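You operate a simulated robot arm through the tools that you are given. There is no shell and no other tool. Be economical: measure what you need, move in short steps, check, and stop when the job is done.

You run a simulated two-armed robot. Do the job below in one go: nothing can be reset, and whatever is moved stays where it is left.

TASK
On the top of table 1, fold the checked cloth in half, so that it is half as wide.
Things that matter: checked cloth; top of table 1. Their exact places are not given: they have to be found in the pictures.

The check looks at the end state, three seconds after you hand in, the way a careful person would. Anything else that was tipped, shoved, dropped, spilled or broken makes it a failure. Flat cloth is picked up by pressing the open fingertips on it (5 to 10 N) and closing them slowly along it; thin cloth reads only 2 to 8 mm in the jaws.

THE ROBOT
Two 7-joint arms with two-finger parallel grippers on one trunk, on a base that drives. Base frame: it is fixed to the floor where the robot stands at the start and does not move with it; the origin is under the middle of the robot, x ahead of it, y to its left, z up. Units: mm, rad, N and s.
The left shoulder is at the start at [70, 163, 1070], the right one opposite. Places, roughly: top of table 1 [800, 2600, 800]. Payload 3.43 kg a hand.
Tool frame (each hand has its own): the origin (TCP) lies between the finger pads and is the grasp point; the fingertips stand 34 mm ahead of it; z points along the fingers, y is the line along which they close. Largest opening 128 mm; finger width 24, thickness 12; the body of the gripper, 48 by 130 mm, starts 96 mm behind the TCP.
Orientation is that of the tool frame in the base frame, as a unit quaternion [w, x, y, z]. With the fingers straight down and closing along the base's y, the tool's x points along the base's -x, its y along +y and its z along -z.

THE INTERFACE
- The arms move only by the tool drive_tool. It takes "left_series", "right_series" or both (then of equal length, played together; a hand with none holds still); each is a list of rows, each an object (a shift or turn left out is 0, a gripper value left out holds the last) with "slide": the shift along the base's x, y, z in mm, a list of three; "dr": the turn, a rotation vector about the base's x, y, z in rad, a list of three; "gripper": the closure, from 0 (fully open) to 1 (shut). In form: [{"slide": [dx, dy, dz], "dr": [wx, wy, wz], "gripper": gripper}, ...]. A call has 1 to 12 rows; each row shifts and turns the commanded pose from where the row before left it. Rows are played at 5 a second. More than 50 mm and 0.15 rad between two rows, or a gripper value outside its range, and nothing of the call is played. Where a pose cannot be reached the arm comes as near as it can. A force on the tool above 40 N (or 10 N above the force at the start of the call, whichever is more), or a blocked arm, ends the call early, and 0.2 s more pass. Each finger travels about 153 mm/s and halts on what it meets, pressing with about 31 N; the grip force reading is that of the motor and also rises with nothing between the fingers. The clock runs only during rows and for 0.2 s after the last one: add rows that do not move to give the fingers time. It gives the time, the measured TCP pose, the force on the tool (base axes), the opening and the grip force at its end, in the units of the frame above (readings bear some noise).
- Cameras (640 x 400 px; columns grow to the right, rows downward): "scene" is now at [126.4, -14.4, 1276.8]; the picture's right is [-0.21, -0.98, 0.00], its down [-0.75, 0.16, -0.65] and it looks along [0.63, -0.13, -0.76] (base axes); focal length 294 px, centre (320, 200). "left" rides on the left gripper at [76, 11, -160] in its tool frame; the picture's right is [-0.15, 0.99, 0.00], its down [-0.88, -0.13, -0.46] and it looks along [-0.45, -0.07, 0.89] (tool axes); focal length 234 px, centre (320, 200). "right" rides on the right gripper at [76, -11, -160] in its tool frame; the picture's right is [0.15, 0.99, 0.00], its down [-0.88, 0.13, -0.46] and it looks along [-0.45, 0.07, 0.89] (tool axes); focal length 234 px, centre (320, 200).
- capture(camera): a new picture of that camera. No time passes.
- lift_body(by): slides the trunk up (or, below 0, down) by that many mm; the arms and the scene camera ride with it, the base frame stays. It gives what a move gives, with no picture.
- steer(legs): drives the robot by 1 to 6 legs, each [ahead, left, turn to the left] in mm, mm and rad, along the robot's own axes; the way and the turn of a leg run together, so that a leg with both is an arc; at most 1500 mm and 3.142 rad a leg. The arms and the cameras ride along, it lands a little off, and it stops where it bumps. It gives what a move gives.
- head_to(pan, tilt): turns the head with the scene camera to pan (to the left, within 1.501 rad either way) and tilt (down, from -0.506 to 1.204), counted from straight ahead of the robot. It gives what a move gives.
- point_at(camera, pixels): for up to 12 pixels [column, row] of the newest picture of that camera ("zoom" is the newest enlarged one), the place [x, y, z] in the base frame of the surface seen there, good to about 2 mm. No time passes.
- enlarge(camera, box): a new picture of the part [left, top, right, bottom] of that camera's present view, enlarged. No time passes.
- sign_off(): hands the job in; it is judged then, once.

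Keep the steps short. Do not move on a guess: measure, check each grasp and each placing, and mend mistakes. In all there are 80 turns and 78 pictures (those below and enlarged ones count). Leave the grippers open and the arms clear of the work at the hand-in unless told otherwise, and finish with a single line.

The tools are called after "Emit:" as a command line: name --argument value ..., lists and objects as JSON in quotes. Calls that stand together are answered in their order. drive_tool: Moves the arms, as the interface text tells. Its arguments: {"type":"object","properties":{"left_series":{"type":"array","items":{"type":"object","properties":{"slide":{"type":"array","items":{"type":"number"}},"dr":{"type":"array","items":{"type":"number"}},"gripper":{"type":"number"}}}},"right_series":{"type":"array","items":{"type":"object","properties":{"slide":{"type":"array","items":{"type":"number"}},"dr":{"type":"array","items":{"type":"number"}},"gripper":{"type":"number"}}}}},"required":[]} The other tools are called the same way: lift_body (by) slides the trunk up or down; steer (legs) drives the base; head_to (pan, tilt) turns the head that bears the scene camera; capture (camera) takes a picture; point_at (camera, pixels) gives the place of the surface under pixels of a picture; enlarge (camera, box) takes an enlarged picture of a part of a camera's view; sign_off () hands the job in.

At the start:

```text
time: 0.0
left_tool_pos: [687.9, 216.3, 939.2]
left_tcp_rot: [0.0, 0.0, 1.0, 0.001]
left_wrist_force: [-0.1, -0.8, -1.3]
left_width: 127.9
left_finger_force: 0.1
right_tool_pos: [658.1, -294.1, 929.8]
right_tcp_rot: [0.0, -0.001, 1.0, 0.0]
right_wrist_force: [-0.2, -0.1, -0.1]
right_width: 127.9
right_finger_force: 0.0
trunk travel left (down, up): [-550.0, 390.0]
robot x, y, heading: [-2.9, -0.8, 0.003]
head pan, tilt: [-0.209, 0.866]
```

scene: 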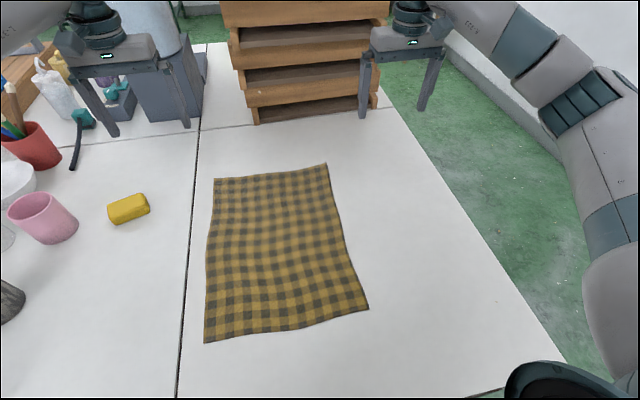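
right: 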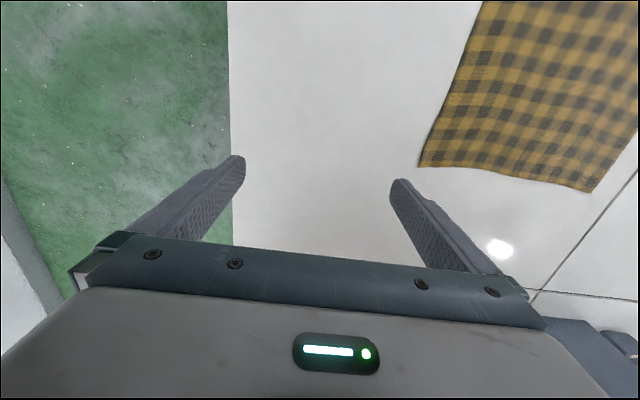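
left: 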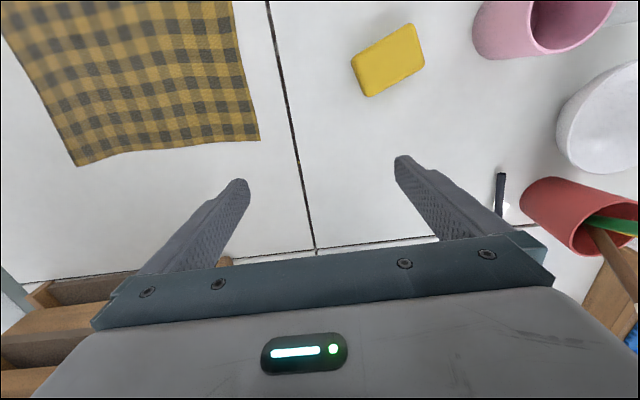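

The checked cloth lies in front of me (scene pixels about 205–368, 165–342), while table 1 is said to be near [800, 2600]. I'll measure the cloth corners here, then turn the head to look at table 1.

Emit:
point_at --camera "scene" --pixels '[[215, 181], [325, 166], [366, 308], [206, 340], [270, 250], [450, 300], [190, 200], [300, 125]]'

Emit:
head_to --pan 1.2 --tilt 0.3

Emit:
capture --camera "scene"

```text
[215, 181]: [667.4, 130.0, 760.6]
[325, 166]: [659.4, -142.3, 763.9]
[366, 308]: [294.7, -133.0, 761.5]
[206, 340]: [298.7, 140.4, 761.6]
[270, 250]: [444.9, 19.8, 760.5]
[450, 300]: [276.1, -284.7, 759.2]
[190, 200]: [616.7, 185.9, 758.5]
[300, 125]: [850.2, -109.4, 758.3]
```

```text
time: 1.5
left_tool_pos: [688.2, 216.4, 939.8]
left_tcp_rot: [-0.001, 0.0, 1.0, 0.0]
left_wrist_force: [-0.2, 0.3, -0.4]
left_width: 128.2
left_finger_force: 0.1
right_tool_pos: [659.1, -294.5, 929.7]
right_tcp_rot: [-0.001, 0.0, 1.0, 0.0]
right_wrist_force: [-0.5, -0.1, -0.1]
right_width: 127.8
right_finger_force: 0.1
trunk travel left (down, up): [-550.0, 390.0]
robot x, y, heading: [4.3, -2.0, 0.0]
head pan, tilt: [1.201, 0.3]
```

```text
74 pictures are left
```

scene: 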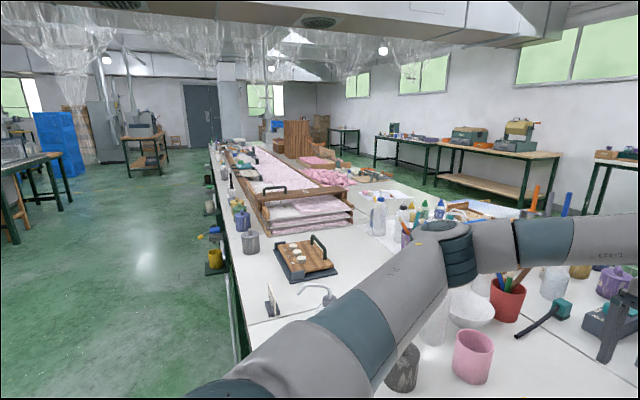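

The bench in front runs left without a break toward [800, 2600], so the cloth probably lies on table 1 already, at z≈760; it is 273 mm (y) by 370 mm (x). I'll look right to see the free floor around the bench end, in case folding from the side is better.

Emit:
head_to --pan -0.9 --tilt 0.6

Emit:
capture --camera "scene"

Emit:
point_at --camera "scene" --pixels '[[100, 150], [60, 100], [200, 200], [300, 150], [200, 100], [400, 200], [320, 80], [150, 250], [200, 330]]'

```text
time: 3.5
left_tool_pos: [688.0, 216.5, 939.6]
left_tcp_rot: [0.0, 0.0, 1.0, 0.0]
left_wrist_force: [0.3, -1.1, 0.6]
left_width: 128.0
left_finger_force: 0.0
right_tool_pos: [658.4, -293.2, 929.6]
right_tcp_rot: [0.0, 0.0, 1.0, 0.0]
right_wrist_force: [-0.3, -0.2, 0.3]
right_width: 127.9
right_finger_force: 0.0
trunk travel left (down, up): [-550.0, 390.0]
robot x, y, heading: [1.5, 3.1, 0.003]
head pan, tilt: [-0.901, 0.6]
```

```text
73 pictures are left
```

scene: 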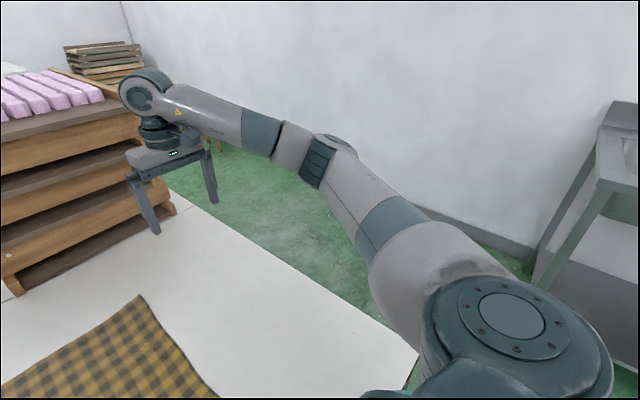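

```text
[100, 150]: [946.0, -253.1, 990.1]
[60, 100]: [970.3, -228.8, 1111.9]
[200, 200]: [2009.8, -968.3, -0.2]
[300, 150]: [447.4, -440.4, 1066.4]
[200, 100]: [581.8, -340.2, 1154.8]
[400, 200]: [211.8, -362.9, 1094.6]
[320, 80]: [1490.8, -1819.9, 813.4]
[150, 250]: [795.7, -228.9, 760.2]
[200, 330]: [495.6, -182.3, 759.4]
```

There is a strip of floor between the bench's right end and the wall. I'll measure how wide it is, and where the furniture at right stands.

Emit:
point_at --camera "scene" --pixels '[[460, 225], [510, 250], [545, 270], [600, 180], [300, 278], [395, 345], [250, 240], [280, 230], [340, 270], [178, 205], [480, 150], [620, 250]]'

Emit:
head_to --pan -1.5 --tilt 0.6

Emit:
capture --camera "scene"

Emit:
point_at --camera "scene" --pixels '[[100, 150], [200, 150], [320, 200], [400, 200], [500, 200], [600, 200], [320, 300], [450, 300], [600, 300], [320, 100], [500, 100], [100, 300]]'

```text
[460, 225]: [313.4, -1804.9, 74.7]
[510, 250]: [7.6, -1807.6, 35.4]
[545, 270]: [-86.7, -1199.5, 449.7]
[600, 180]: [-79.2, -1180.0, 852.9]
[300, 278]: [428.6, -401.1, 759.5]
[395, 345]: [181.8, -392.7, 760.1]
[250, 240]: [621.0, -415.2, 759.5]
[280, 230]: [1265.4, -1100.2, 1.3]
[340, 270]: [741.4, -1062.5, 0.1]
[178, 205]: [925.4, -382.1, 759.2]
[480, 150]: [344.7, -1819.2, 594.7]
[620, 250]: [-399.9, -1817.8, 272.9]
```

```text
time: 4.5
left_tool_pos: [688.4, 216.2, 939.1]
left_tcp_rot: [0.0, 0.0, 1.0, -0.001]
left_wrist_force: [-0.1, -0.1, 0.1]
left_width: 128.1
left_finger_force: 0.0
right_tool_pos: [659.7, -294.0, 929.3]
right_tcp_rot: [0.0, 0.0, 1.0, 0.0]
right_wrist_force: [1.4, 0.4, -0.4]
right_width: 128.2
right_finger_force: 0.1
trunk travel left (down, up): [-550.0, 390.0]
robot x, y, heading: [-0.3, -4.2, 0.002]
head pan, tilt: [-1.499, 0.6]
```

```text
72 pictures are left
```

scene: 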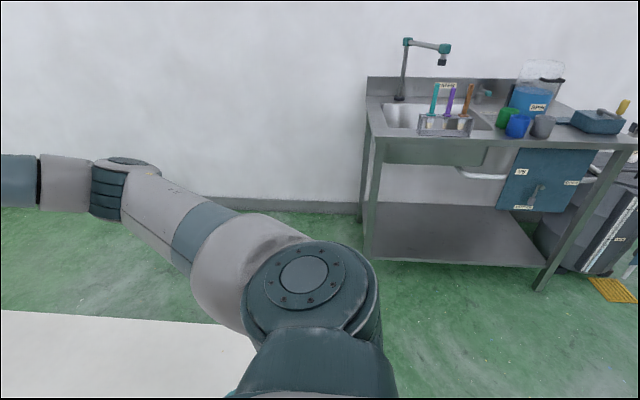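

```text
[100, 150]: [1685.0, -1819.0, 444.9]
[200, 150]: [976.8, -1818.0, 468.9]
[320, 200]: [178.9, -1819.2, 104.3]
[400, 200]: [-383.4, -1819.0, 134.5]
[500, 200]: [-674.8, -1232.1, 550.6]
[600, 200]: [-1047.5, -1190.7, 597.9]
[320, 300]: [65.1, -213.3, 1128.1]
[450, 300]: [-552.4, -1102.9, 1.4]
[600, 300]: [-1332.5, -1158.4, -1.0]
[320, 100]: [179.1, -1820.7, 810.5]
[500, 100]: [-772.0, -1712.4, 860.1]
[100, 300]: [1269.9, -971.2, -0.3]
```

The bench ends at y≈-410, the wall is at y≈-1820 and the sink stands at x<-80, y<-1180. There is room to stand at the bench's right end facing +y, with the cloth's right edge square in front of both hands. I'll back up, go right, then turn left 90°, with the hands at z≈930 clear of everything.

Emit:
steer --legs '[[-150, 0, 0], [0, -800, 0]]'

Emit:
head_to --pan 0.4 --tilt 0.7

Emit:
capture --camera "scene"

```text
time: 9.8
left_tool_pos: [540.4, -586.8, 938.7]
left_tcp_rot: [-0.001, 0.002, 1.0, 0.001]
left_wrist_force: [-0.1, -0.9, 0.8]
left_width: 127.9
left_finger_force: 0.0
right_tool_pos: [509.6, -1097.4, 928.7]
right_tcp_rot: [-0.001, 0.0, 1.0, -0.001]
right_wrist_force: [-0.5, 0.1, 0.2]
right_width: 128.1
right_finger_force: 0.0
trunk travel left (down, up): [-550.0, 390.0]
robot x, y, heading: [-148.5, -800.6, -0.003]
head pan, tilt: [-1.499, 0.6]
```

```text
time: 11.7
left_tool_pos: [538.7, -586.4, 939.3]
left_tcp_rot: [0.0, 0.001, 1.0, 0.0]
left_wrist_force: [-0.8, 0.1, -0.1]
left_width: 127.8
left_finger_force: 0.1
right_tool_pos: [508.6, -1097.1, 929.5]
right_tcp_rot: [0.0, 0.001, 1.0, -0.001]
right_wrist_force: [-0.3, 0.0, -0.4]
right_width: 127.8
right_finger_force: 0.0
trunk travel left (down, up): [-550.0, 390.0]
robot x, y, heading: [-146.9, -804.4, -0.003]
head pan, tilt: [0.4, 0.7]
```

```text
71 pictures are left
```

scene: 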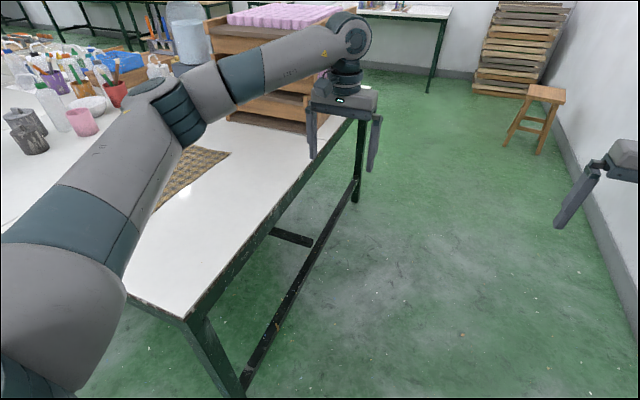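

The bench end and floor are clear. The tray stack next to the cloth may be in the way of my right elbow (which sticks out ~500 mm), so I measure its top and corners first.

Emit:
point_at --camera "scene" --pixels '[[322, 118], [212, 35], [300, 22], [240, 20], [280, 12], [345, 122], [182, 318], [190, 170], [185, 25], [330, 150], [150, 85], [270, 235]]'

```text
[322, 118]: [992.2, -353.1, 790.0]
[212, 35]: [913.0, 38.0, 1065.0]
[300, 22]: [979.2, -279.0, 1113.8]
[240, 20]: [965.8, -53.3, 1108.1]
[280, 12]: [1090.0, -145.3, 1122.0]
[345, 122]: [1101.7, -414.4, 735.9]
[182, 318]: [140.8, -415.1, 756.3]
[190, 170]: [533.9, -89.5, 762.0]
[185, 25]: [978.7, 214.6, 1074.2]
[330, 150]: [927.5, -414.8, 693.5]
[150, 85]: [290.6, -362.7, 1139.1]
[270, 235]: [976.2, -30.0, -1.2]
```

The tray stack reaches z≈1125 and begins at x≈910. I'll raise the trunk 200 mm so the elbow stays above it, turn left here, then slide to x≈400.

Emit:
lift_body --by 200

Emit:
steer --legs '[[0, 0, 1.574], [0, -540, 0], [100, 0, 0]]'

Emit:
head_to --pan -0.1 --tilt 0.9

Emit:
capture --camera "scene"

```text
time: 13.8
left_tool_pos: [539.6, -586.1, 1139.2]
left_tcp_rot: [0.0, 0.001, 1.0, -0.001]
left_wrist_force: [-0.4, 0.4, 0.1]
left_width: 127.9
left_finger_force: 0.2
right_tool_pos: [509.1, -1097.0, 1129.0]
right_tcp_rot: [0.0, 0.0, 1.0, 0.0]
right_wrist_force: [0.6, -0.1, 0.2]
right_width: 127.8
right_finger_force: 0.1
trunk travel left (down, up): [-750.0, 190.0]
robot x, y, heading: [-151.3, -799.2, 0.002]
head pan, tilt: [0.4, 0.7]
```

```text
time: 21.6
left_tool_pos: [184.4, -20.2, 1134.9]
left_tcp_rot: [-0.002, -0.706, 0.708, -0.002]
left_wrist_force: [0.8, 1.3, -0.3]
left_width: 128.1
left_finger_force: 0.1
right_tool_pos: [694.4, -50.8, 1126.5]
right_tcp_rot: [-0.002, -0.705, 0.709, -0.001]
right_wrist_force: [-0.7, 0.9, 0.0]
right_width: 128.1
right_finger_force: 0.0
trunk travel left (down, up): [-750.0, 190.0]
robot x, y, heading: [397.1, -717.6, 1.567]
head pan, tilt: [0.4, 0.7]
stopped in leg 3: the robot was blocked; the commanded pose is now the measured one
```

```text
time: 22.6
left_tool_pos: [182.6, -26.7, 1139.8]
left_tcp_rot: [0.001, -0.706, 0.709, 0.0]
left_wrist_force: [1.4, 0.5, -0.6]
left_width: 128.1
left_finger_force: 0.0
right_tool_pos: [693.6, -58.3, 1131.6]
right_tcp_rot: [0.001, -0.705, 0.709, 0.001]
right_wrist_force: [0.4, 0.8, -0.1]
right_width: 127.9
right_finger_force: 0.1
trunk travel left (down, up): [-750.0, 190.0]
robot x, y, heading: [397.7, -715.8, 1.564]
head pan, tilt: [-0.099, 0.901]
```

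```text
70 pictures are left
```

scene: 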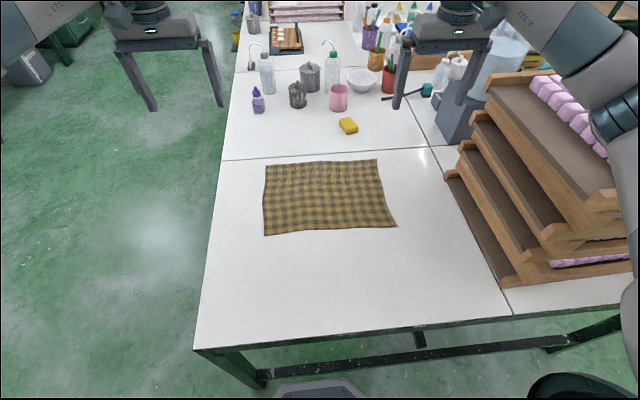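

The base touched the bench end at y≈-717 lightly. I'll back off 15 mm and re-measure the cloth corners (px 265,166; 377,160; 396,225; 264,234) to see whether anything shifted.

Emit:
steer --legs '[[-15, 0, 0]]'

Emit:
enlarge --camera "scene" --box '[230, 130, 430, 255]'

```text
time: 23.3
left_tool_pos: [183.8, -36.9, 1136.4]
left_tcp_rot: [-0.001, -0.706, 0.709, -0.001]
left_wrist_force: [-0.4, -0.1, -0.1]
left_width: 127.9
left_finger_force: 0.1
right_tool_pos: [694.2, -68.8, 1127.6]
right_tcp_rot: [-0.001, -0.705, 0.709, -0.002]
right_wrist_force: [0.8, 0.6, -0.3]
right_width: 128.1
right_finger_force: 0.0
trunk travel left (down, up): [-750.0, 190.0]
robot x, y, heading: [395.9, -730.0, 1.568]
head pan, tilt: [-0.099, 0.901]
```

```text
3.20 times, centred on (330, 192) of scene
```

zoom: 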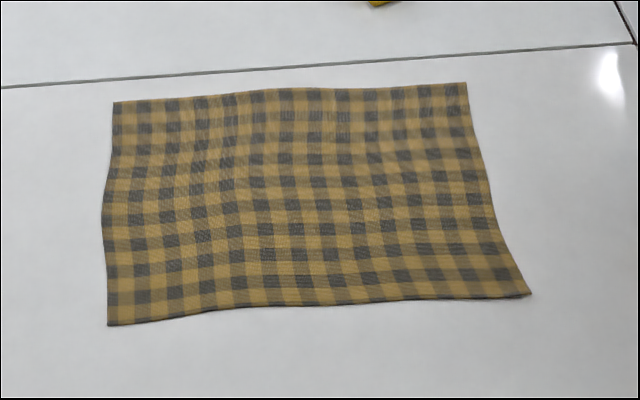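

Emit:
point_at --camera "zoom" --pixels '[[115, 104], [465, 85], [527, 294], [110, 322], [310, 302], [290, 92], [105, 210], [495, 190], [320, 200], [300, 360]]'

```text
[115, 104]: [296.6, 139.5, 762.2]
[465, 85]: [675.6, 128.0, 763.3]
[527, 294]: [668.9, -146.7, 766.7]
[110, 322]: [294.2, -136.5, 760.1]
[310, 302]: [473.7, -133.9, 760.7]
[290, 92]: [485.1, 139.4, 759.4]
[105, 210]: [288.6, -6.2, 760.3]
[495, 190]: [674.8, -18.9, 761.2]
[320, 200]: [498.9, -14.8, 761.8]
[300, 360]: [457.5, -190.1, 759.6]
```

The cloth is undisturbed: near edge runs from (294,-136) to (669,-147), far edge from (297,139) to (676,128). I'll bring both hands above the near corners (left over x≈322, right over x≈641), narrowing the jaws to ~30 mm, and stop half way down to check elbow clearance from the trays.

Emit:
drive_tool --left_series '[{"slide": [23, -14.5, -30], "gripper": 0.77}, {"slide": [23, -14.5, -30]}, {"slide": [23, -14.5, -30]}, {"slide": [23, -14.5, -30]}, {"slide": [23, -14.5, -30]}, {"slide": [23, -14.5, -30]}, {}]' --right_series '[{"slide": [-9, -10.5, -30], "gripper": 0.77}, {"slide": [-9, -10.5, -30]}, {"slide": [-9, -10.5, -30]}, {"slide": [-9, -10.5, -30]}, {"slide": [-9, -10.5, -30]}, {"slide": [-9, -10.5, -30]}, {}]'

Emit:
head_to --pan -0.3 --tilt 0.9

Emit:
capture --camera "scene"

```text
time: 24.9
left_tool_pos: [302.7, -128.7, 970.3]
left_tcp_rot: [-0.007, 0.712, -0.703, 0.003]
left_wrist_force: [0.4, 0.2, -0.2]
left_width: 29.6
left_finger_force: 0.1
right_tool_pos: [623.5, -96.9, 1026.1]
right_tcp_rot: [-0.05, 0.709, -0.703, -0.037]
right_wrist_force: [0.0, 0.5, 0.5]
right_width: 29.3
right_finger_force: 0.0
trunk travel left (down, up): [-750.0, 190.0]
robot x, y, heading: [404.4, -722.4, 1.586]
head pan, tilt: [-0.099, 0.901]
```

```text
time: 25.7
left_tool_pos: [302.0, -128.4, 971.0]
left_tcp_rot: [-0.008, 0.712, -0.702, 0.004]
left_wrist_force: [-0.1, -0.1, 0.2]
left_width: 29.5
left_finger_force: 0.0
right_tool_pos: [623.0, -97.8, 1025.0]
right_tcp_rot: [-0.049, 0.709, -0.703, -0.037]
right_wrist_force: [0.5, 1.3, -0.4]
right_width: 29.4
right_finger_force: 0.2
trunk travel left (down, up): [-750.0, 190.0]
robot x, y, heading: [401.6, -722.5, 1.583]
head pan, tilt: [-0.3, 0.901]
```

```text
68 pictures are left
```

scene: 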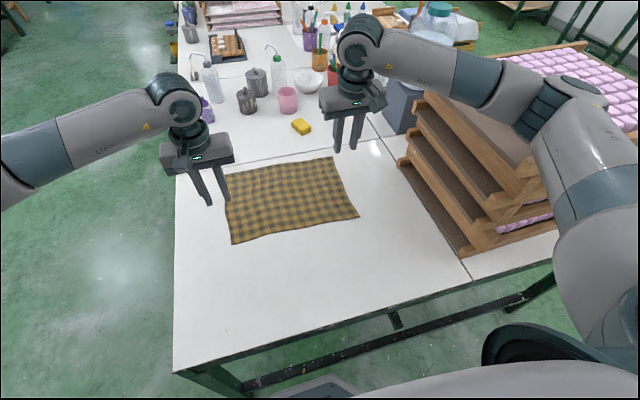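

The right hand hung up at z≈1026 and the base turned slightly: the right elbow/forearm has come to rest on the tray stack. I'll lift that arm straight up at once and look at the stack.

Emit:
drive_tool --right_series '[{"slide": [0, 0, 35]}, {"slide": [0, 0, 35]}, {"slide": [0, 0, 35]}, {}]'

Emit:
head_to --pan -0.6 --tilt 0.7

Emit:
capture --camera "scene"

```text
time: 26.7
left_tool_pos: [310.1, -132.3, 958.3]
left_tcp_rot: [0.004, -0.705, 0.709, -0.002]
left_wrist_force: [0.1, 0.2, 0.6]
left_width: 29.4
left_finger_force: 0.0
right_tool_pos: [624.9, -140.0, 1056.0]
right_tcp_rot: [0.004, -0.706, 0.708, -0.003]
right_wrist_force: [-0.5, -0.1, 0.5]
right_width: 29.4
right_finger_force: 0.0
trunk travel left (down, up): [-750.0, 190.0]
robot x, y, heading: [392.5, -726.7, 1.567]
head pan, tilt: [-0.3, 0.901]
```

```text
time: 27.5
left_tool_pos: [317.2, -131.5, 963.3]
left_tcp_rot: [0.003, -0.705, 0.709, 0.0]
left_wrist_force: [-1.1, -0.1, 0.8]
left_width: 29.5
left_finger_force: 0.0
right_tool_pos: [634.2, -141.6, 1057.1]
right_tcp_rot: [0.004, -0.705, 0.709, -0.001]
right_wrist_force: [0.4, -0.1, 0.0]
right_width: 29.7
right_finger_force: 0.1
trunk travel left (down, up): [-750.0, 190.0]
robot x, y, heading: [396.4, -728.5, 1.563]
head pan, tilt: [-0.6, 0.7]
```

```text
67 pictures are left
```

scene: 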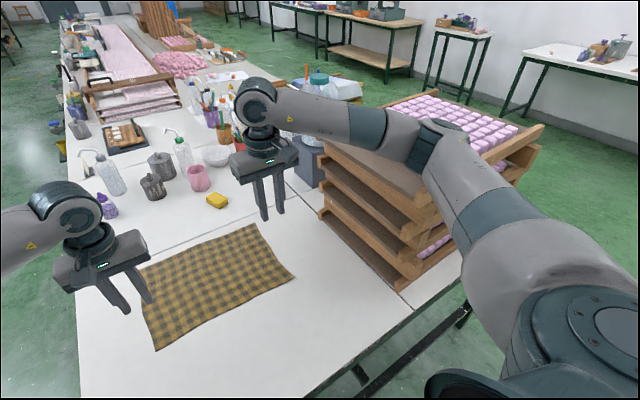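

The stack still stands. I'll measure its corners to check it did not shift, and where the elbow and forearm are.

Emit:
point_at --camera "scene" --pixels '[[399, 289], [321, 215], [325, 142], [410, 275], [440, 135], [380, 130], [440, 190], [415, 155], [330, 148]]'

```text
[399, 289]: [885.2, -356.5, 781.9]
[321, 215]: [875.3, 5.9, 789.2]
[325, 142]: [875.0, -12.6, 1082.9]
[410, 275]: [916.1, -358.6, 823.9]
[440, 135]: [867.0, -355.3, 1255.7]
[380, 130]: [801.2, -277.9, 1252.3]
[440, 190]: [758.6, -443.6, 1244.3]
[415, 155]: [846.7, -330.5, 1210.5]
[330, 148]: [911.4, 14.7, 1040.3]
```

The stack has not moved within measuring error (near corners x≈885, y≈-357), so nothing was disturbed. I'll slide the robot 120 mm to its left so the right elbow stays clear of the stack (x≥870), then check.

Emit:
steer --legs '[[0, 125, 0]]'

Emit:
drive_tool --left_series '[{"slide": [30, 0, 0]}, {"slide": [30, 0, 0]}, {"slide": [35, 0, 0]}, {"slide": [35, 6, 0]}, {}]' --right_series '[{"slide": [30, 0, 0]}, {"slide": [30, 0, 0]}, {"slide": [35, 0, 0]}, {"slide": [35, 8, 0]}, {}]'

Emit:
capture --camera "scene"

Emit:
point_at --camera "scene" --pixels '[[440, 135], [380, 130], [440, 190], [415, 155], [460, 160], [430, 180]]'

```text
time: 28.7
left_tool_pos: [195.2, -128.0, 960.7]
left_tcp_rot: [0.0, -0.706, 0.708, -0.001]
left_wrist_force: [-0.2, 0.6, 0.2]
left_width: 29.2
left_finger_force: 0.0
right_tool_pos: [511.9, -136.4, 1054.2]
right_tcp_rot: [0.0, -0.706, 0.709, 0.0]
right_wrist_force: [-0.1, 0.0, 0.2]
right_width: 29.4
right_finger_force: 0.1
trunk travel left (down, up): [-750.0, 190.0]
robot x, y, heading: [271.1, -732.5, 1.566]
head pan, tilt: [-0.6, 0.7]
```

```text
time: 29.9
left_tool_pos: [321.7, -125.3, 961.8]
left_tcp_rot: [0.001, -0.707, 0.707, -0.001]
left_wrist_force: [-0.6, -0.1, 0.0]
left_width: 29.4
left_finger_force: 0.1
right_tool_pos: [639.6, -129.1, 1054.8]
right_tcp_rot: [0.0, -0.706, 0.708, -0.001]
right_wrist_force: [-0.9, -0.1, 0.4]
right_width: 29.4
right_finger_force: 0.1
trunk travel left (down, up): [-750.0, 190.0]
robot x, y, heading: [272.6, -728.6, 1.567]
head pan, tilt: [-0.6, 0.7]
```

```text
66 pictures are left
```

scene: 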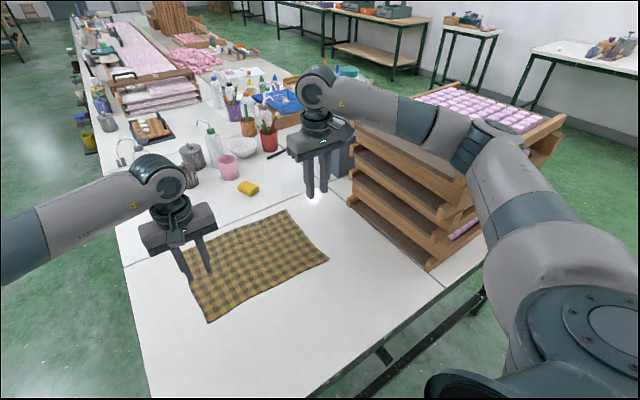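

```text
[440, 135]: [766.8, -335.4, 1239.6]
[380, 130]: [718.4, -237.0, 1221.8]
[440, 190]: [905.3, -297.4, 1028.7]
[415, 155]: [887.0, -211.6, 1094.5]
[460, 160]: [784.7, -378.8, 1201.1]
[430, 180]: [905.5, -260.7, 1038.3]
```

The elbow is now at x≈785 (outer side ≈840), clear of the stack. Lowering both hands in steps toward TCP z≈815, watching that the right hand follows its command.

Emit:
drive_tool --left_series '[{"slide": [0, 0, -20]}, {"slide": [0, 0, -20]}, {"slide": [0, 0, -20]}, {}]' --right_series '[{"slide": [0, 0, -40]}, {"slide": [0, 0, -40]}, {"slide": [0, 0, -40]}, {}]'

Emit:
capture --camera "scene"

Emit:
point_at --camera "scene" --pixels '[[440, 145], [440, 165], [470, 150], [460, 180], [480, 170], [500, 170]]'

```text
time: 30.9
left_tool_pos: [318.5, -129.8, 905.8]
left_tcp_rot: [0.005, -0.706, 0.709, 0.001]
left_wrist_force: [-0.1, -1.1, 0.5]
left_width: 29.4
left_finger_force: 0.0
right_tool_pos: [637.1, -136.4, 940.7]
right_tcp_rot: [0.006, -0.706, 0.709, 0.001]
right_wrist_force: [0.0, -0.5, 0.3]
right_width: 29.3
right_finger_force: 0.0
trunk travel left (down, up): [-750.0, 190.0]
robot x, y, heading: [269.1, -728.4, 1.569]
head pan, tilt: [-0.6, 0.7]
```

```text
65 pictures are left
```

scene: 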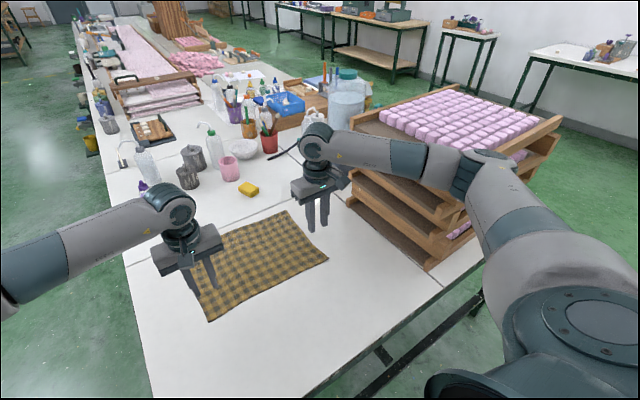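

```text
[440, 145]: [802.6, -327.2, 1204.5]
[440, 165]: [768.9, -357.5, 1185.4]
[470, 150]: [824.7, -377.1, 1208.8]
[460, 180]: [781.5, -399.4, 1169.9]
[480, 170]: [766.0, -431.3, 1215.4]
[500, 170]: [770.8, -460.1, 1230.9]
```

Elbow outer side is at x≈825–850, stack at ≈885. I'll lower the right hand another 60 mm (left 35) and re-measure.

Emit:
drive_tool --left_series '[{"slide": [0, 2, -15]}, {"slide": [0, 2, -20]}, {"slide": [0, 0, 0]}, {}]' --right_series '[{"slide": [0, 2, -20]}, {"slide": [0, 2, -20]}, {"slide": [0, 0, -20]}, {}]'

Emit:
enlarge --camera "scene" --box '[320, 90, 560, 240]'

Emit:
point_at --camera "zoom" --pixels '[[320, 160], [340, 180], [380, 170], [400, 200], [420, 180], [300, 200], [300, 260]]'

```text
time: 31.9
left_tool_pos: [319.0, -127.6, 873.2]
left_tcp_rot: [0.006, -0.706, 0.709, 0.0]
left_wrist_force: [0.7, -0.1, -0.2]
left_width: 29.3
left_finger_force: 0.0
right_tool_pos: [635.8, -131.9, 883.1]
right_tcp_rot: [0.007, -0.706, 0.708, 0.001]
right_wrist_force: [1.3, -0.7, 0.4]
right_width: 29.5
right_finger_force: 0.0
trunk travel left (down, up): [-750.0, 190.0]
robot x, y, heading: [273.1, -727.9, 1.569]
head pan, tilt: [-0.6, 0.7]
```

```text
2.67 times, centred on (440, 165) of scene
```

zoom: 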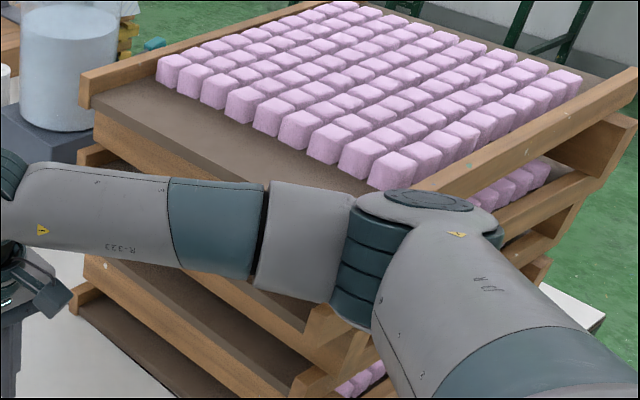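

```text
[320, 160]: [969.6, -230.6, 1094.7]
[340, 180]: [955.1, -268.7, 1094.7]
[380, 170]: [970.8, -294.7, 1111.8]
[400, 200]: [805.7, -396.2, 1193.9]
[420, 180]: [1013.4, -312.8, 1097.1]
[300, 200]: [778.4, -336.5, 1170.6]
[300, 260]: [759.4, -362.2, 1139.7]
```

The hand follows freely and the elbow barely moves outward. Lowering to TCP z≈822 on both (tips ~28 mm above cloth) with position trim, then view from the wrist cameras.

Emit:
drive_tool --left_series '[{"slide": [1.5, 2, -17]}, {"slide": [1.5, 2, -17]}, {"slide": [0, 0, -17]}, {}]' --right_series '[{"slide": [2, 0, -20]}, {"slide": [2, 0, -20]}, {"slide": [0, 0, -20]}, {}]'

Emit:
capture --camera "left"

Emit:
capture --camera "right"

```text
time: 32.9
left_tool_pos: [320.3, -123.5, 822.4]
left_tcp_rot: [0.007, -0.705, 0.709, 0.0]
left_wrist_force: [0.3, -0.3, -0.1]
left_width: 29.4
left_finger_force: 0.0
right_tool_pos: [639.7, -133.1, 825.6]
right_tcp_rot: [0.007, -0.706, 0.708, 0.001]
right_wrist_force: [-0.3, 0.2, -0.2]
right_width: 29.4
right_finger_force: 0.1
trunk travel left (down, up): [-750.0, 190.0]
robot x, y, heading: [271.7, -728.5, 1.566]
head pan, tilt: [-0.6, 0.7]
```

```text
63 pictures are left
```

left: 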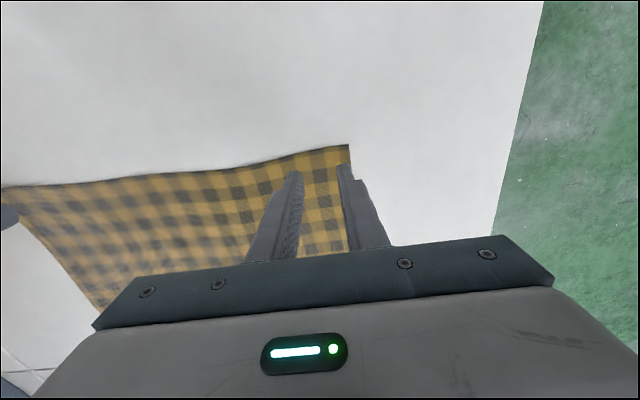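

```text
62 pictures are left
```

right: 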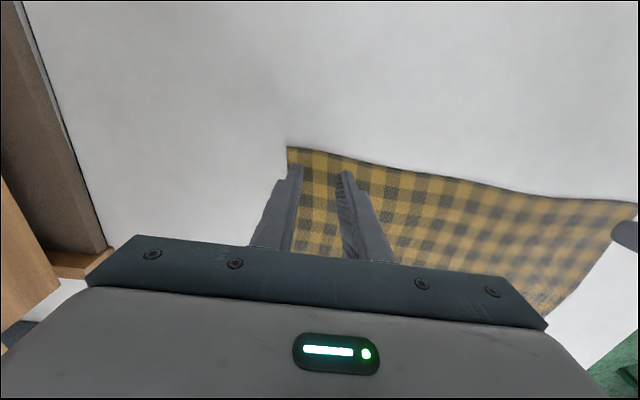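

Both jaws straddle spots just inside the corners. I'll descend to near contact.

Emit:
drive_tool --left_series '[{"slide": [0, 0, -12]}, {"slide": [0, 0, -10]}, {"slide": [0, 0, -3]}, {}]' --right_series '[{"slide": [0, 0, -12]}, {"slide": [0, 0, -12]}, {"slide": [0, 0, -3]}, {}]'

Emit:
drive_tool --left_series '[{"slide": [0, 0, -2]}, {"slide": [0, 0, -1]}, {}]' --right_series '[{"slide": [0, 0, -2]}, {"slide": [0, 0, -1]}, {}]'

```text
time: 33.9
left_tool_pos: [322.4, -122.2, 796.9]
left_tcp_rot: [0.007, -0.706, 0.708, 0.001]
left_wrist_force: [-0.9, -0.1, -0.2]
left_width: 29.2
left_finger_force: 0.0
right_tool_pos: [640.9, -132.7, 795.1]
right_tcp_rot: [0.006, -0.706, 0.708, 0.0]
right_wrist_force: [0.7, -3.2, 15.7]
right_width: 29.7
right_finger_force: 0.0
trunk travel left (down, up): [-750.0, 190.0]
robot x, y, heading: [272.9, -728.9, 1.568]
head pan, tilt: [-0.6, 0.7]
```

```text
time: 34.4
left_tool_pos: [322.3, -121.6, 795.8]
left_tcp_rot: [0.007, -0.705, 0.709, 0.001]
left_wrist_force: [-1.3, -0.9, 8.8]
left_width: 30.0
left_finger_force: 0.5
right_tool_pos: [639.3, -132.0, 795.2]
right_tcp_rot: [0.005, -0.705, 0.709, 0.002]
right_wrist_force: [-1.1, -2.7, 13.4]
right_width: 29.5
right_finger_force: 0.0
trunk travel left (down, up): [-750.0, 190.0]
robot x, y, heading: [269.3, -730.4, 1.563]
head pan, tilt: [-0.6, 0.7]
stopped in row 2 (right hand): the force on the tool passed its limit (the readings are from after the stop); the commanded pose is now the measured one
```

Left presses with ~9 N, right ~13 N. I'll ease the right hand slightly and close both jaws slowly along the cloth.

Emit:
drive_tool --left_series '[{"gripper": 0.79}, {"gripper": 0.81}, {"gripper": 0.83}, {"gripper": 0.85}, {"gripper": 0.87}, {"gripper": 0.89}, {"gripper": 0.91}, {"gripper": 0.93}, {"gripper": 0.95}, {"gripper": 0.97}, {"gripper": 1.0}, {}]' --right_series '[{"slide": [0, 0, -0.5], "gripper": 0.79}, {"gripper": 0.81}, {"gripper": 0.83}, {"gripper": 0.85}, {"gripper": 0.87}, {"gripper": 0.89}, {"gripper": 0.91}, {"gripper": 0.93}, {"gripper": 0.95}, {"gripper": 0.97}, {"gripper": 1.0}, {}]'

Emit:
capture --camera "left"

Emit:
capture --camera "right"

```text
time: 35.4
left_tool_pos: [323.9, -120.9, 796.1]
left_tcp_rot: [0.007, -0.706, 0.709, 0.0]
left_wrist_force: [-0.3, -0.5, 6.7]
left_width: 18.8
left_finger_force: 0.0
right_tool_pos: [640.1, -131.4, 795.6]
right_tcp_rot: [0.006, -0.705, 0.709, 0.004]
right_wrist_force: [-1.6, -2.0, 14.6]
right_width: 18.3
right_finger_force: 0.1
trunk travel left (down, up): [-750.0, 190.0]
robot x, y, heading: [269.0, -732.5, 1.567]
head pan, tilt: [-0.6, 0.7]
stopped in row 4 (right hand): the force on the tool passed its limit (the readings are from after the stop); the commanded pose is now the measured one
```

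```text
61 pictures are left
```

left: 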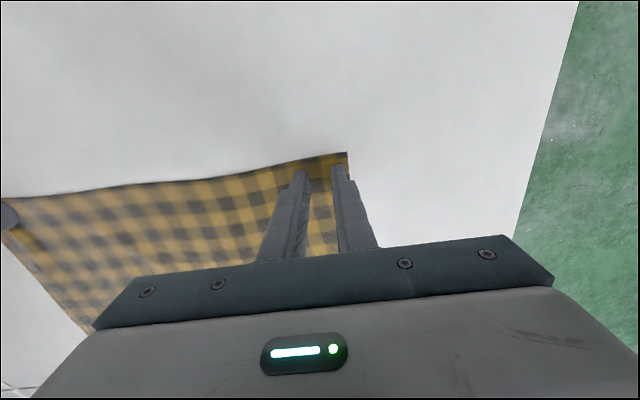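

```text
60 pictures are left
```

right: 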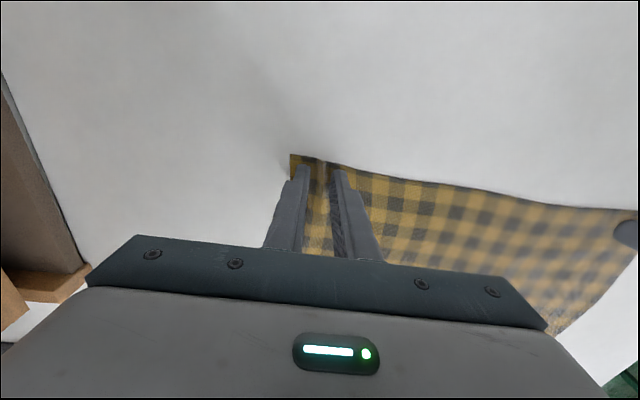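

The cloth is bunching between the jaws (ridge seen at right px ~322,165). The right presses too hard, so I raise it ~1 mm and keep closing.

Emit:
drive_tool --left_series '[{}, {"gripper": 0.87}, {"gripper": 0.89}, {"gripper": 0.91}, {"gripper": 0.93}, {"gripper": 0.95}, {"gripper": 0.97}, {"gripper": 1.0}, {}, {}]' --right_series '[{"slide": [0, 0, 1]}, {"gripper": 0.87}, {"gripper": 0.89}, {"gripper": 0.91}, {"gripper": 0.93}, {"gripper": 0.95}, {"gripper": 0.97}, {"gripper": 1.0}, {}, {}]'

Emit:
capture --camera "left"

Emit:
capture --camera "right"

```text
time: 37.6
left_tool_pos: [323.4, -122.9, 796.3]
left_tcp_rot: [0.007, -0.705, 0.709, 0.001]
left_wrist_force: [9.5, -0.9, 6.6]
left_width: 1.9
left_finger_force: 31.0
right_tool_pos: [637.3, -132.4, 794.7]
right_tcp_rot: [0.005, -0.707, 0.707, 0.004]
right_wrist_force: [-10.6, -0.4, 21.6]
right_width: 2.1
right_finger_force: 31.4
trunk travel left (down, up): [-750.0, 190.0]
robot x, y, heading: [273.1, -729.0, 1.568]
head pan, tilt: [-0.6, 0.7]
```

```text
59 pictures are left
```

left: 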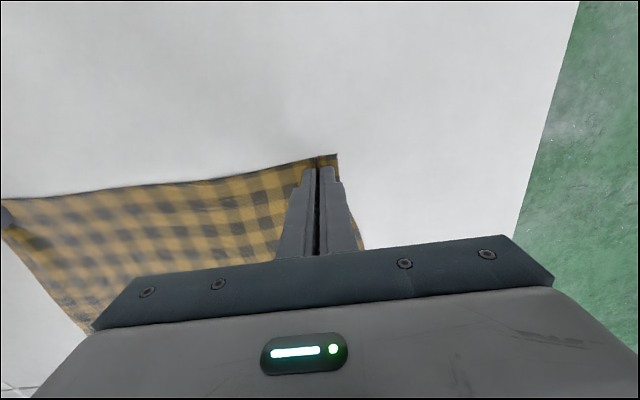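

```text
58 pictures are left
```

right: 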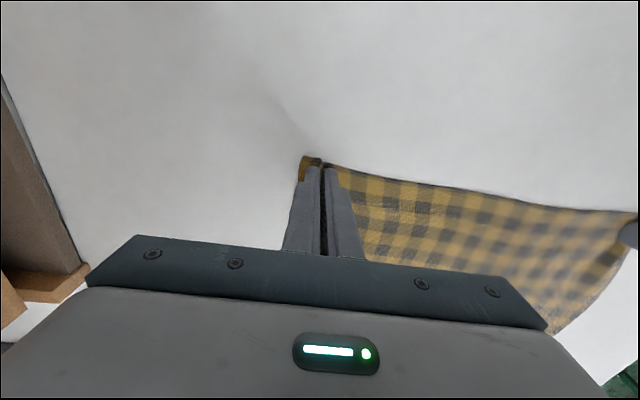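

Both jaws read ~2 mm, a plausible cloth pinch. I'll lift 50 mm while moving a little forward and look.

Emit:
drive_tool --left_series '[{"slide": [0, 0, 10]}, {"slide": [0, 5, 15]}, {"slide": [0, 5, 15]}, {"slide": [0, 10, 15]}, {}]' --right_series '[{"slide": [0, 0, 10]}, {"slide": [0, 5, 15]}, {"slide": [0, 5, 15]}, {"slide": [0, 10, 15]}, {}]'

Emit:
head_to --pan -0.2 --tilt 0.85

Emit:
capture --camera "scene"

```text
time: 38.8
left_tool_pos: [322.2, -102.8, 851.3]
left_tcp_rot: [0.008, -0.705, 0.709, 0.001]
left_wrist_force: [12.5, -0.1, -0.4]
left_width: 2.3
left_finger_force: 30.3
right_tool_pos: [639.6, -112.9, 854.5]
right_tcp_rot: [0.007, -0.706, 0.709, 0.003]
right_wrist_force: [-12.3, -0.6, 0.0]
right_width: 2.5
right_finger_force: 31.1
trunk travel left (down, up): [-750.0, 190.0]
robot x, y, heading: [273.1, -730.2, 1.564]
head pan, tilt: [-0.6, 0.7]
```

```text
time: 39.7
left_tool_pos: [322.4, -102.9, 850.9]
left_tcp_rot: [0.008, -0.705, 0.709, 0.002]
left_wrist_force: [12.4, 0.5, -0.2]
left_width: 2.1
left_finger_force: 31.6
right_tool_pos: [638.2, -112.4, 854.2]
right_tcp_rot: [0.007, -0.706, 0.708, 0.004]
right_wrist_force: [-12.3, 0.5, 0.8]
right_width: 2.5
right_finger_force: 31.8
trunk travel left (down, up): [-750.0, 190.0]
robot x, y, heading: [272.1, -732.1, 1.566]
head pan, tilt: [-0.201, 0.85]
```

```text
57 pictures are left
```

scene: 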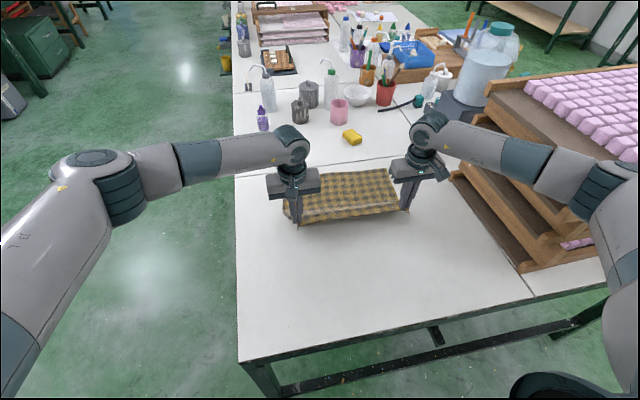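

Both corners are held and the near edge lifted; the arms pull 12 N against each other, so I slacken by ~3 mm each while swinging the edge up in an arc to above the fold line.

Emit:
drive_tool --left_series '[{"slide": [1.5, 25, 30]}, {"slide": [1.5, 30, 25]}, {"slide": [0, 25, 12]}, {"slide": [0, 23, 5]}, {}]' --right_series '[{"slide": [-1.5, 25, 30]}, {"slide": [-1.5, 30, 25]}, {"slide": [0, 28, 12]}, {"slide": [0, 25, 5]}, {}]'

Emit:
capture --camera "scene"

```text
time: 40.9
left_tool_pos: [330.6, 6.9, 917.3]
left_tcp_rot: [0.002, -0.706, 0.708, 0.0]
left_wrist_force: [3.2, 0.1, 0.7]
left_width: 1.9
left_finger_force: 31.0
right_tool_pos: [640.4, 1.7, 914.2]
right_tcp_rot: [0.001, -0.706, 0.708, 0.003]
right_wrist_force: [-4.0, -0.3, 0.5]
right_width: 2.5
right_finger_force: 31.1
trunk travel left (down, up): [-750.0, 190.0]
robot x, y, heading: [269.2, -731.8, 1.57]
head pan, tilt: [-0.201, 0.85]
```

```text
56 pictures are left
```

scene: 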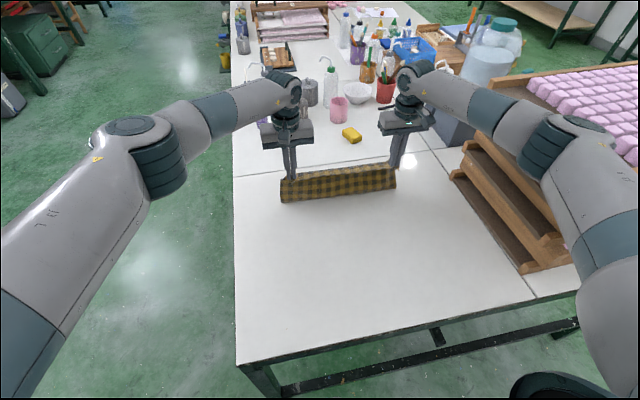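

The edge hangs cleanly over the fold line. Continuing forward and down, tilting the fingers outward by 0.4 rad to gain reach.

Emit:
drive_tool --left_series '[{"slide": [0, 20, -3], "dr": [0.1, 0, 0]}, {"slide": [0, 25, -8], "dr": [0.1, 0, 0]}, {"slide": [0, 25, -15], "dr": [0.1, 0, 0]}, {"slide": [0, 20, -22], "dr": [0.1, 0, 0]}, {}]' --right_series '[{"slide": [0, 20, -3], "dr": [0.1, 0, 0]}, {"slide": [0, 25, -8], "dr": [0.1, 0, 0]}, {"slide": [0, 20, -15], "dr": [0.1, 0, 0]}, {"slide": [0, 18, -22], "dr": [0.1, 0, 0]}, {}]'

Emit:
capture --camera "scene"

```text
time: 42.1
left_tool_pos: [330.0, 97.9, 869.0]
left_tcp_rot: [0.142, -0.692, 0.694, 0.141]
left_wrist_force: [4.5, 0.3, -0.3]
left_width: 2.0
left_finger_force: 31.0
right_tool_pos: [639.9, 87.1, 867.9]
right_tcp_rot: [0.14, -0.693, 0.693, 0.145]
right_wrist_force: [-3.3, -0.1, 0.3]
right_width: 2.1
right_finger_force: 30.8
trunk travel left (down, up): [-750.0, 190.0]
robot x, y, heading: [271.2, -730.3, 1.571]
head pan, tilt: [-0.201, 0.85]
```

```text
55 pictures are left
```

scene: 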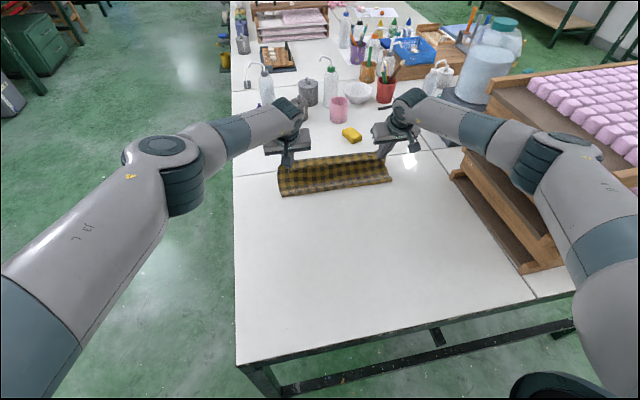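

Reach is fine with the tilt. I'll zoom in to see how the edge hangs between the hands before placing it.

Emit:
enlarge --camera "scene" --box '[250, 120, 430, 232]'

Emit:
capture --camera "left"

```text
3.56 times, centred on (340, 176) of scene
```

zoom: 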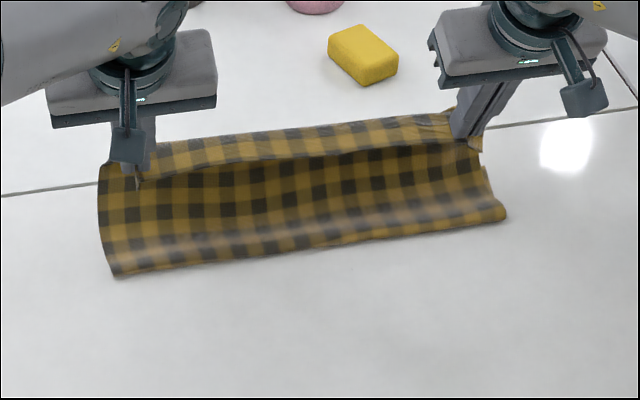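

```text
53 pictures are left
```

left: 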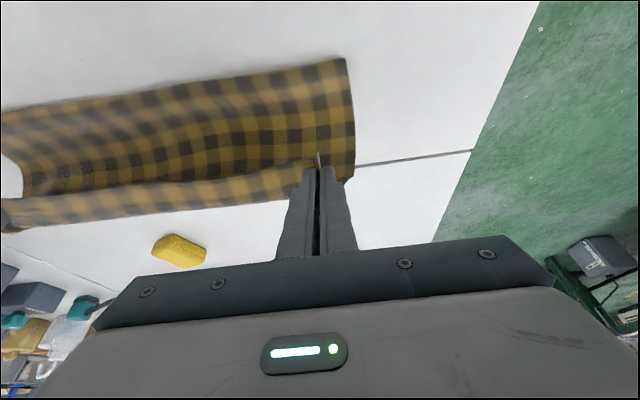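

The pinched hem (upper strip) is turned back toward me, so I must lay it so that it flips outward. I'll measure the crest, flap and hem positions to see whether I pulled too far.

Emit:
point_at --camera "zoom" --pixels '[[115, 272], [310, 245], [503, 216], [310, 200], [310, 160], [310, 150], [310, 132], [101, 180], [485, 160], [100, 230]]'

Emit:
capture --camera "right"

```text
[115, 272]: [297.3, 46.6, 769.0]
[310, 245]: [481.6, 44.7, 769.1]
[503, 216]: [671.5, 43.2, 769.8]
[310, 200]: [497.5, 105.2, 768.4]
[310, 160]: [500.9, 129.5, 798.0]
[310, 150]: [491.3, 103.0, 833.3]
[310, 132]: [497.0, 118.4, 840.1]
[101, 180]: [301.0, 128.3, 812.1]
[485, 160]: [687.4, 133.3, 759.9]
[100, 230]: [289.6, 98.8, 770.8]
```

```text
52 pictures are left
```

right: 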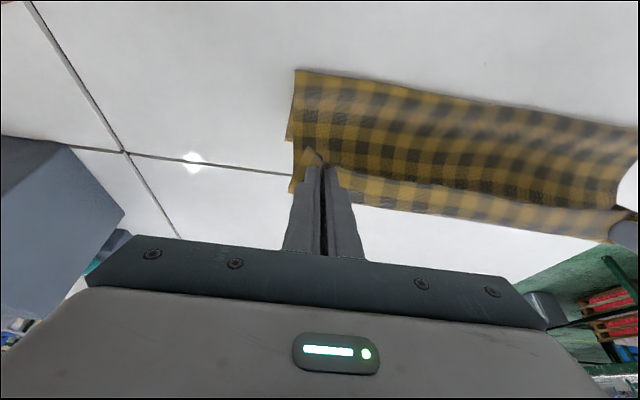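

I pulled too far: the fold crest has moved to y≈45 while it should be at ≈0. I'll swing the edge back over y≈-10 so the lower layer lies down again, then re-lay it on a shorter arc.

Emit:
drive_tool --left_series '[{"slide": [0, -20, 22], "dr": [-0.1, 0, 0]}, {"slide": [0, -28, 15], "dr": [-0.1, 0, 0]}, {"slide": [0, -30, 5], "dr": [-0.1, 0, 0]}, {"slide": [0, -30, -7], "dr": [-0.1, 0, 0]}, {}]' --right_series '[{"slide": [0, -20, 22], "dr": [-0.1, 0, 0]}, {"slide": [0, -28, 15], "dr": [-0.1, 0, 0]}, {"slide": [0, -30, 5], "dr": [-0.1, 0, 0]}, {"slide": [0, -30, -7], "dr": [-0.1, 0, 0]}, {}]'

Emit:
enlarge --camera "scene" --box '[250, 120, 430, 232]'

Emit:
point_at --camera "zoom" --pixels '[[130, 290], [310, 275], [500, 250]]'

```text
time: 43.3
left_tool_pos: [330.9, -11.1, 902.5]
left_tcp_rot: [-0.001, -0.706, 0.708, 0.0]
left_wrist_force: [3.2, 0.2, 0.4]
left_width: 2.1
left_finger_force: 30.5
right_tool_pos: [640.9, -22.4, 901.1]
right_tcp_rot: [-0.001, -0.706, 0.708, 0.002]
right_wrist_force: [-3.2, 1.3, -1.2]
right_width: 2.3
right_finger_force: 30.7
trunk travel left (down, up): [-750.0, 190.0]
robot x, y, heading: [274.2, -727.6, 1.566]
head pan, tilt: [-0.201, 0.85]
```

```text
3.56 times, centred on (340, 176) of scene
```

zoom: 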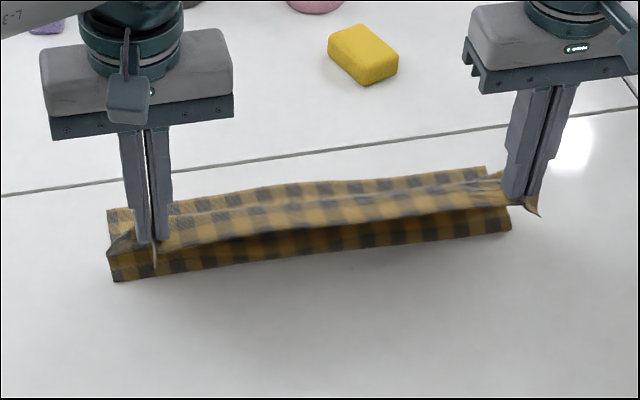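

```text
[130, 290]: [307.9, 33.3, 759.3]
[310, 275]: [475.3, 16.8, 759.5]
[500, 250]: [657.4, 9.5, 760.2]
```

I'll measure the crest and far edge now.

Emit:
point_at --camera "zoom" --pixels '[[115, 278], [310, 255], [505, 230], [108, 212], [485, 168], [300, 188], [310, 228], [300, 240]]'

Emit:
capture --camera "left"

```text
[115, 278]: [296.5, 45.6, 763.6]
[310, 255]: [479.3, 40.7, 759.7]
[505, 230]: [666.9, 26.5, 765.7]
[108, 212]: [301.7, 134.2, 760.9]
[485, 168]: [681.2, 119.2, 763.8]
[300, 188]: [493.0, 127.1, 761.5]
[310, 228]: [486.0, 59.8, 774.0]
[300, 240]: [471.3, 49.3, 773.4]
```

```text
50 pictures are left
```

left: 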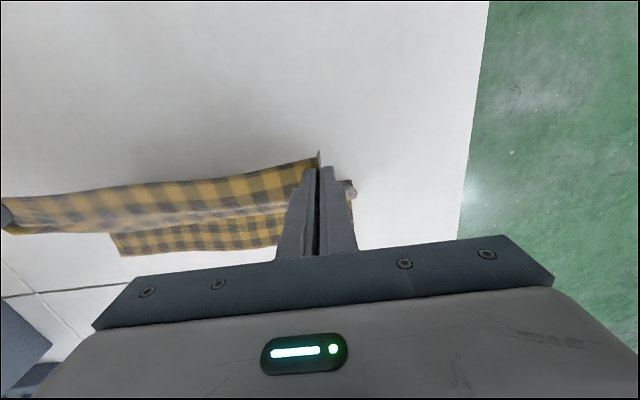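

The crest is still at y≈40 with slack. I'll bring the edge back and lower (y≈-75) to unroll the lower layer flat, then re-arc.

Emit:
drive_tool --left_series '[{"slide": [0, -22, -10]}, {"slide": [0, -22, -20]}, {"slide": [0, -20, -22]}, {}, {}]' --right_series '[{"slide": [0, -22, -10]}, {"slide": [0, -22, -20]}, {"slide": [0, -20, -22]}, {}, {}]'

Emit:
enlarge --camera "scene" --box '[250, 120, 430, 232]'

```text
time: 44.5
left_tool_pos: [328.5, -74.9, 852.8]
left_tcp_rot: [0.002, -0.706, 0.708, 0.0]
left_wrist_force: [3.7, 0.4, -0.9]
left_width: 1.8
left_finger_force: 31.0
right_tool_pos: [637.6, -85.4, 849.8]
right_tcp_rot: [0.001, -0.707, 0.707, 0.001]
right_wrist_force: [-3.1, 0.5, 0.0]
right_width: 2.3
right_finger_force: 30.8
trunk travel left (down, up): [-750.0, 190.0]
robot x, y, heading: [269.4, -725.1, 1.572]
head pan, tilt: [-0.201, 0.85]
```

```text
3.56 times, centred on (340, 176) of scene
```

zoom: 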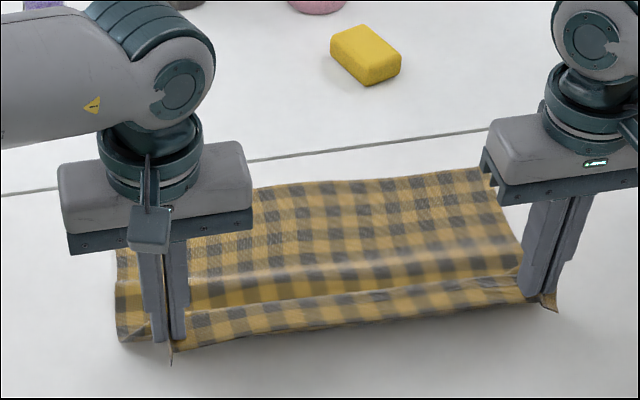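

The lower layer is flat again. I'll measure the far edge and where the cloth meets the table.

Emit:
point_at --camera "zoom" --pixels '[[118, 252], [122, 340], [255, 190], [380, 180], [472, 170], [330, 276], [330, 300], [330, 240], [118, 290]]'

```text
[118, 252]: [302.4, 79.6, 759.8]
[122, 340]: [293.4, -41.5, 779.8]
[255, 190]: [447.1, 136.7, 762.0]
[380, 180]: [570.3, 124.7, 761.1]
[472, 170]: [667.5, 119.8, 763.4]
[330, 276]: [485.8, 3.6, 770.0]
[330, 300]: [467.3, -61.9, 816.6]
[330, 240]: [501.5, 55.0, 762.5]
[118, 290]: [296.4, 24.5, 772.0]
```

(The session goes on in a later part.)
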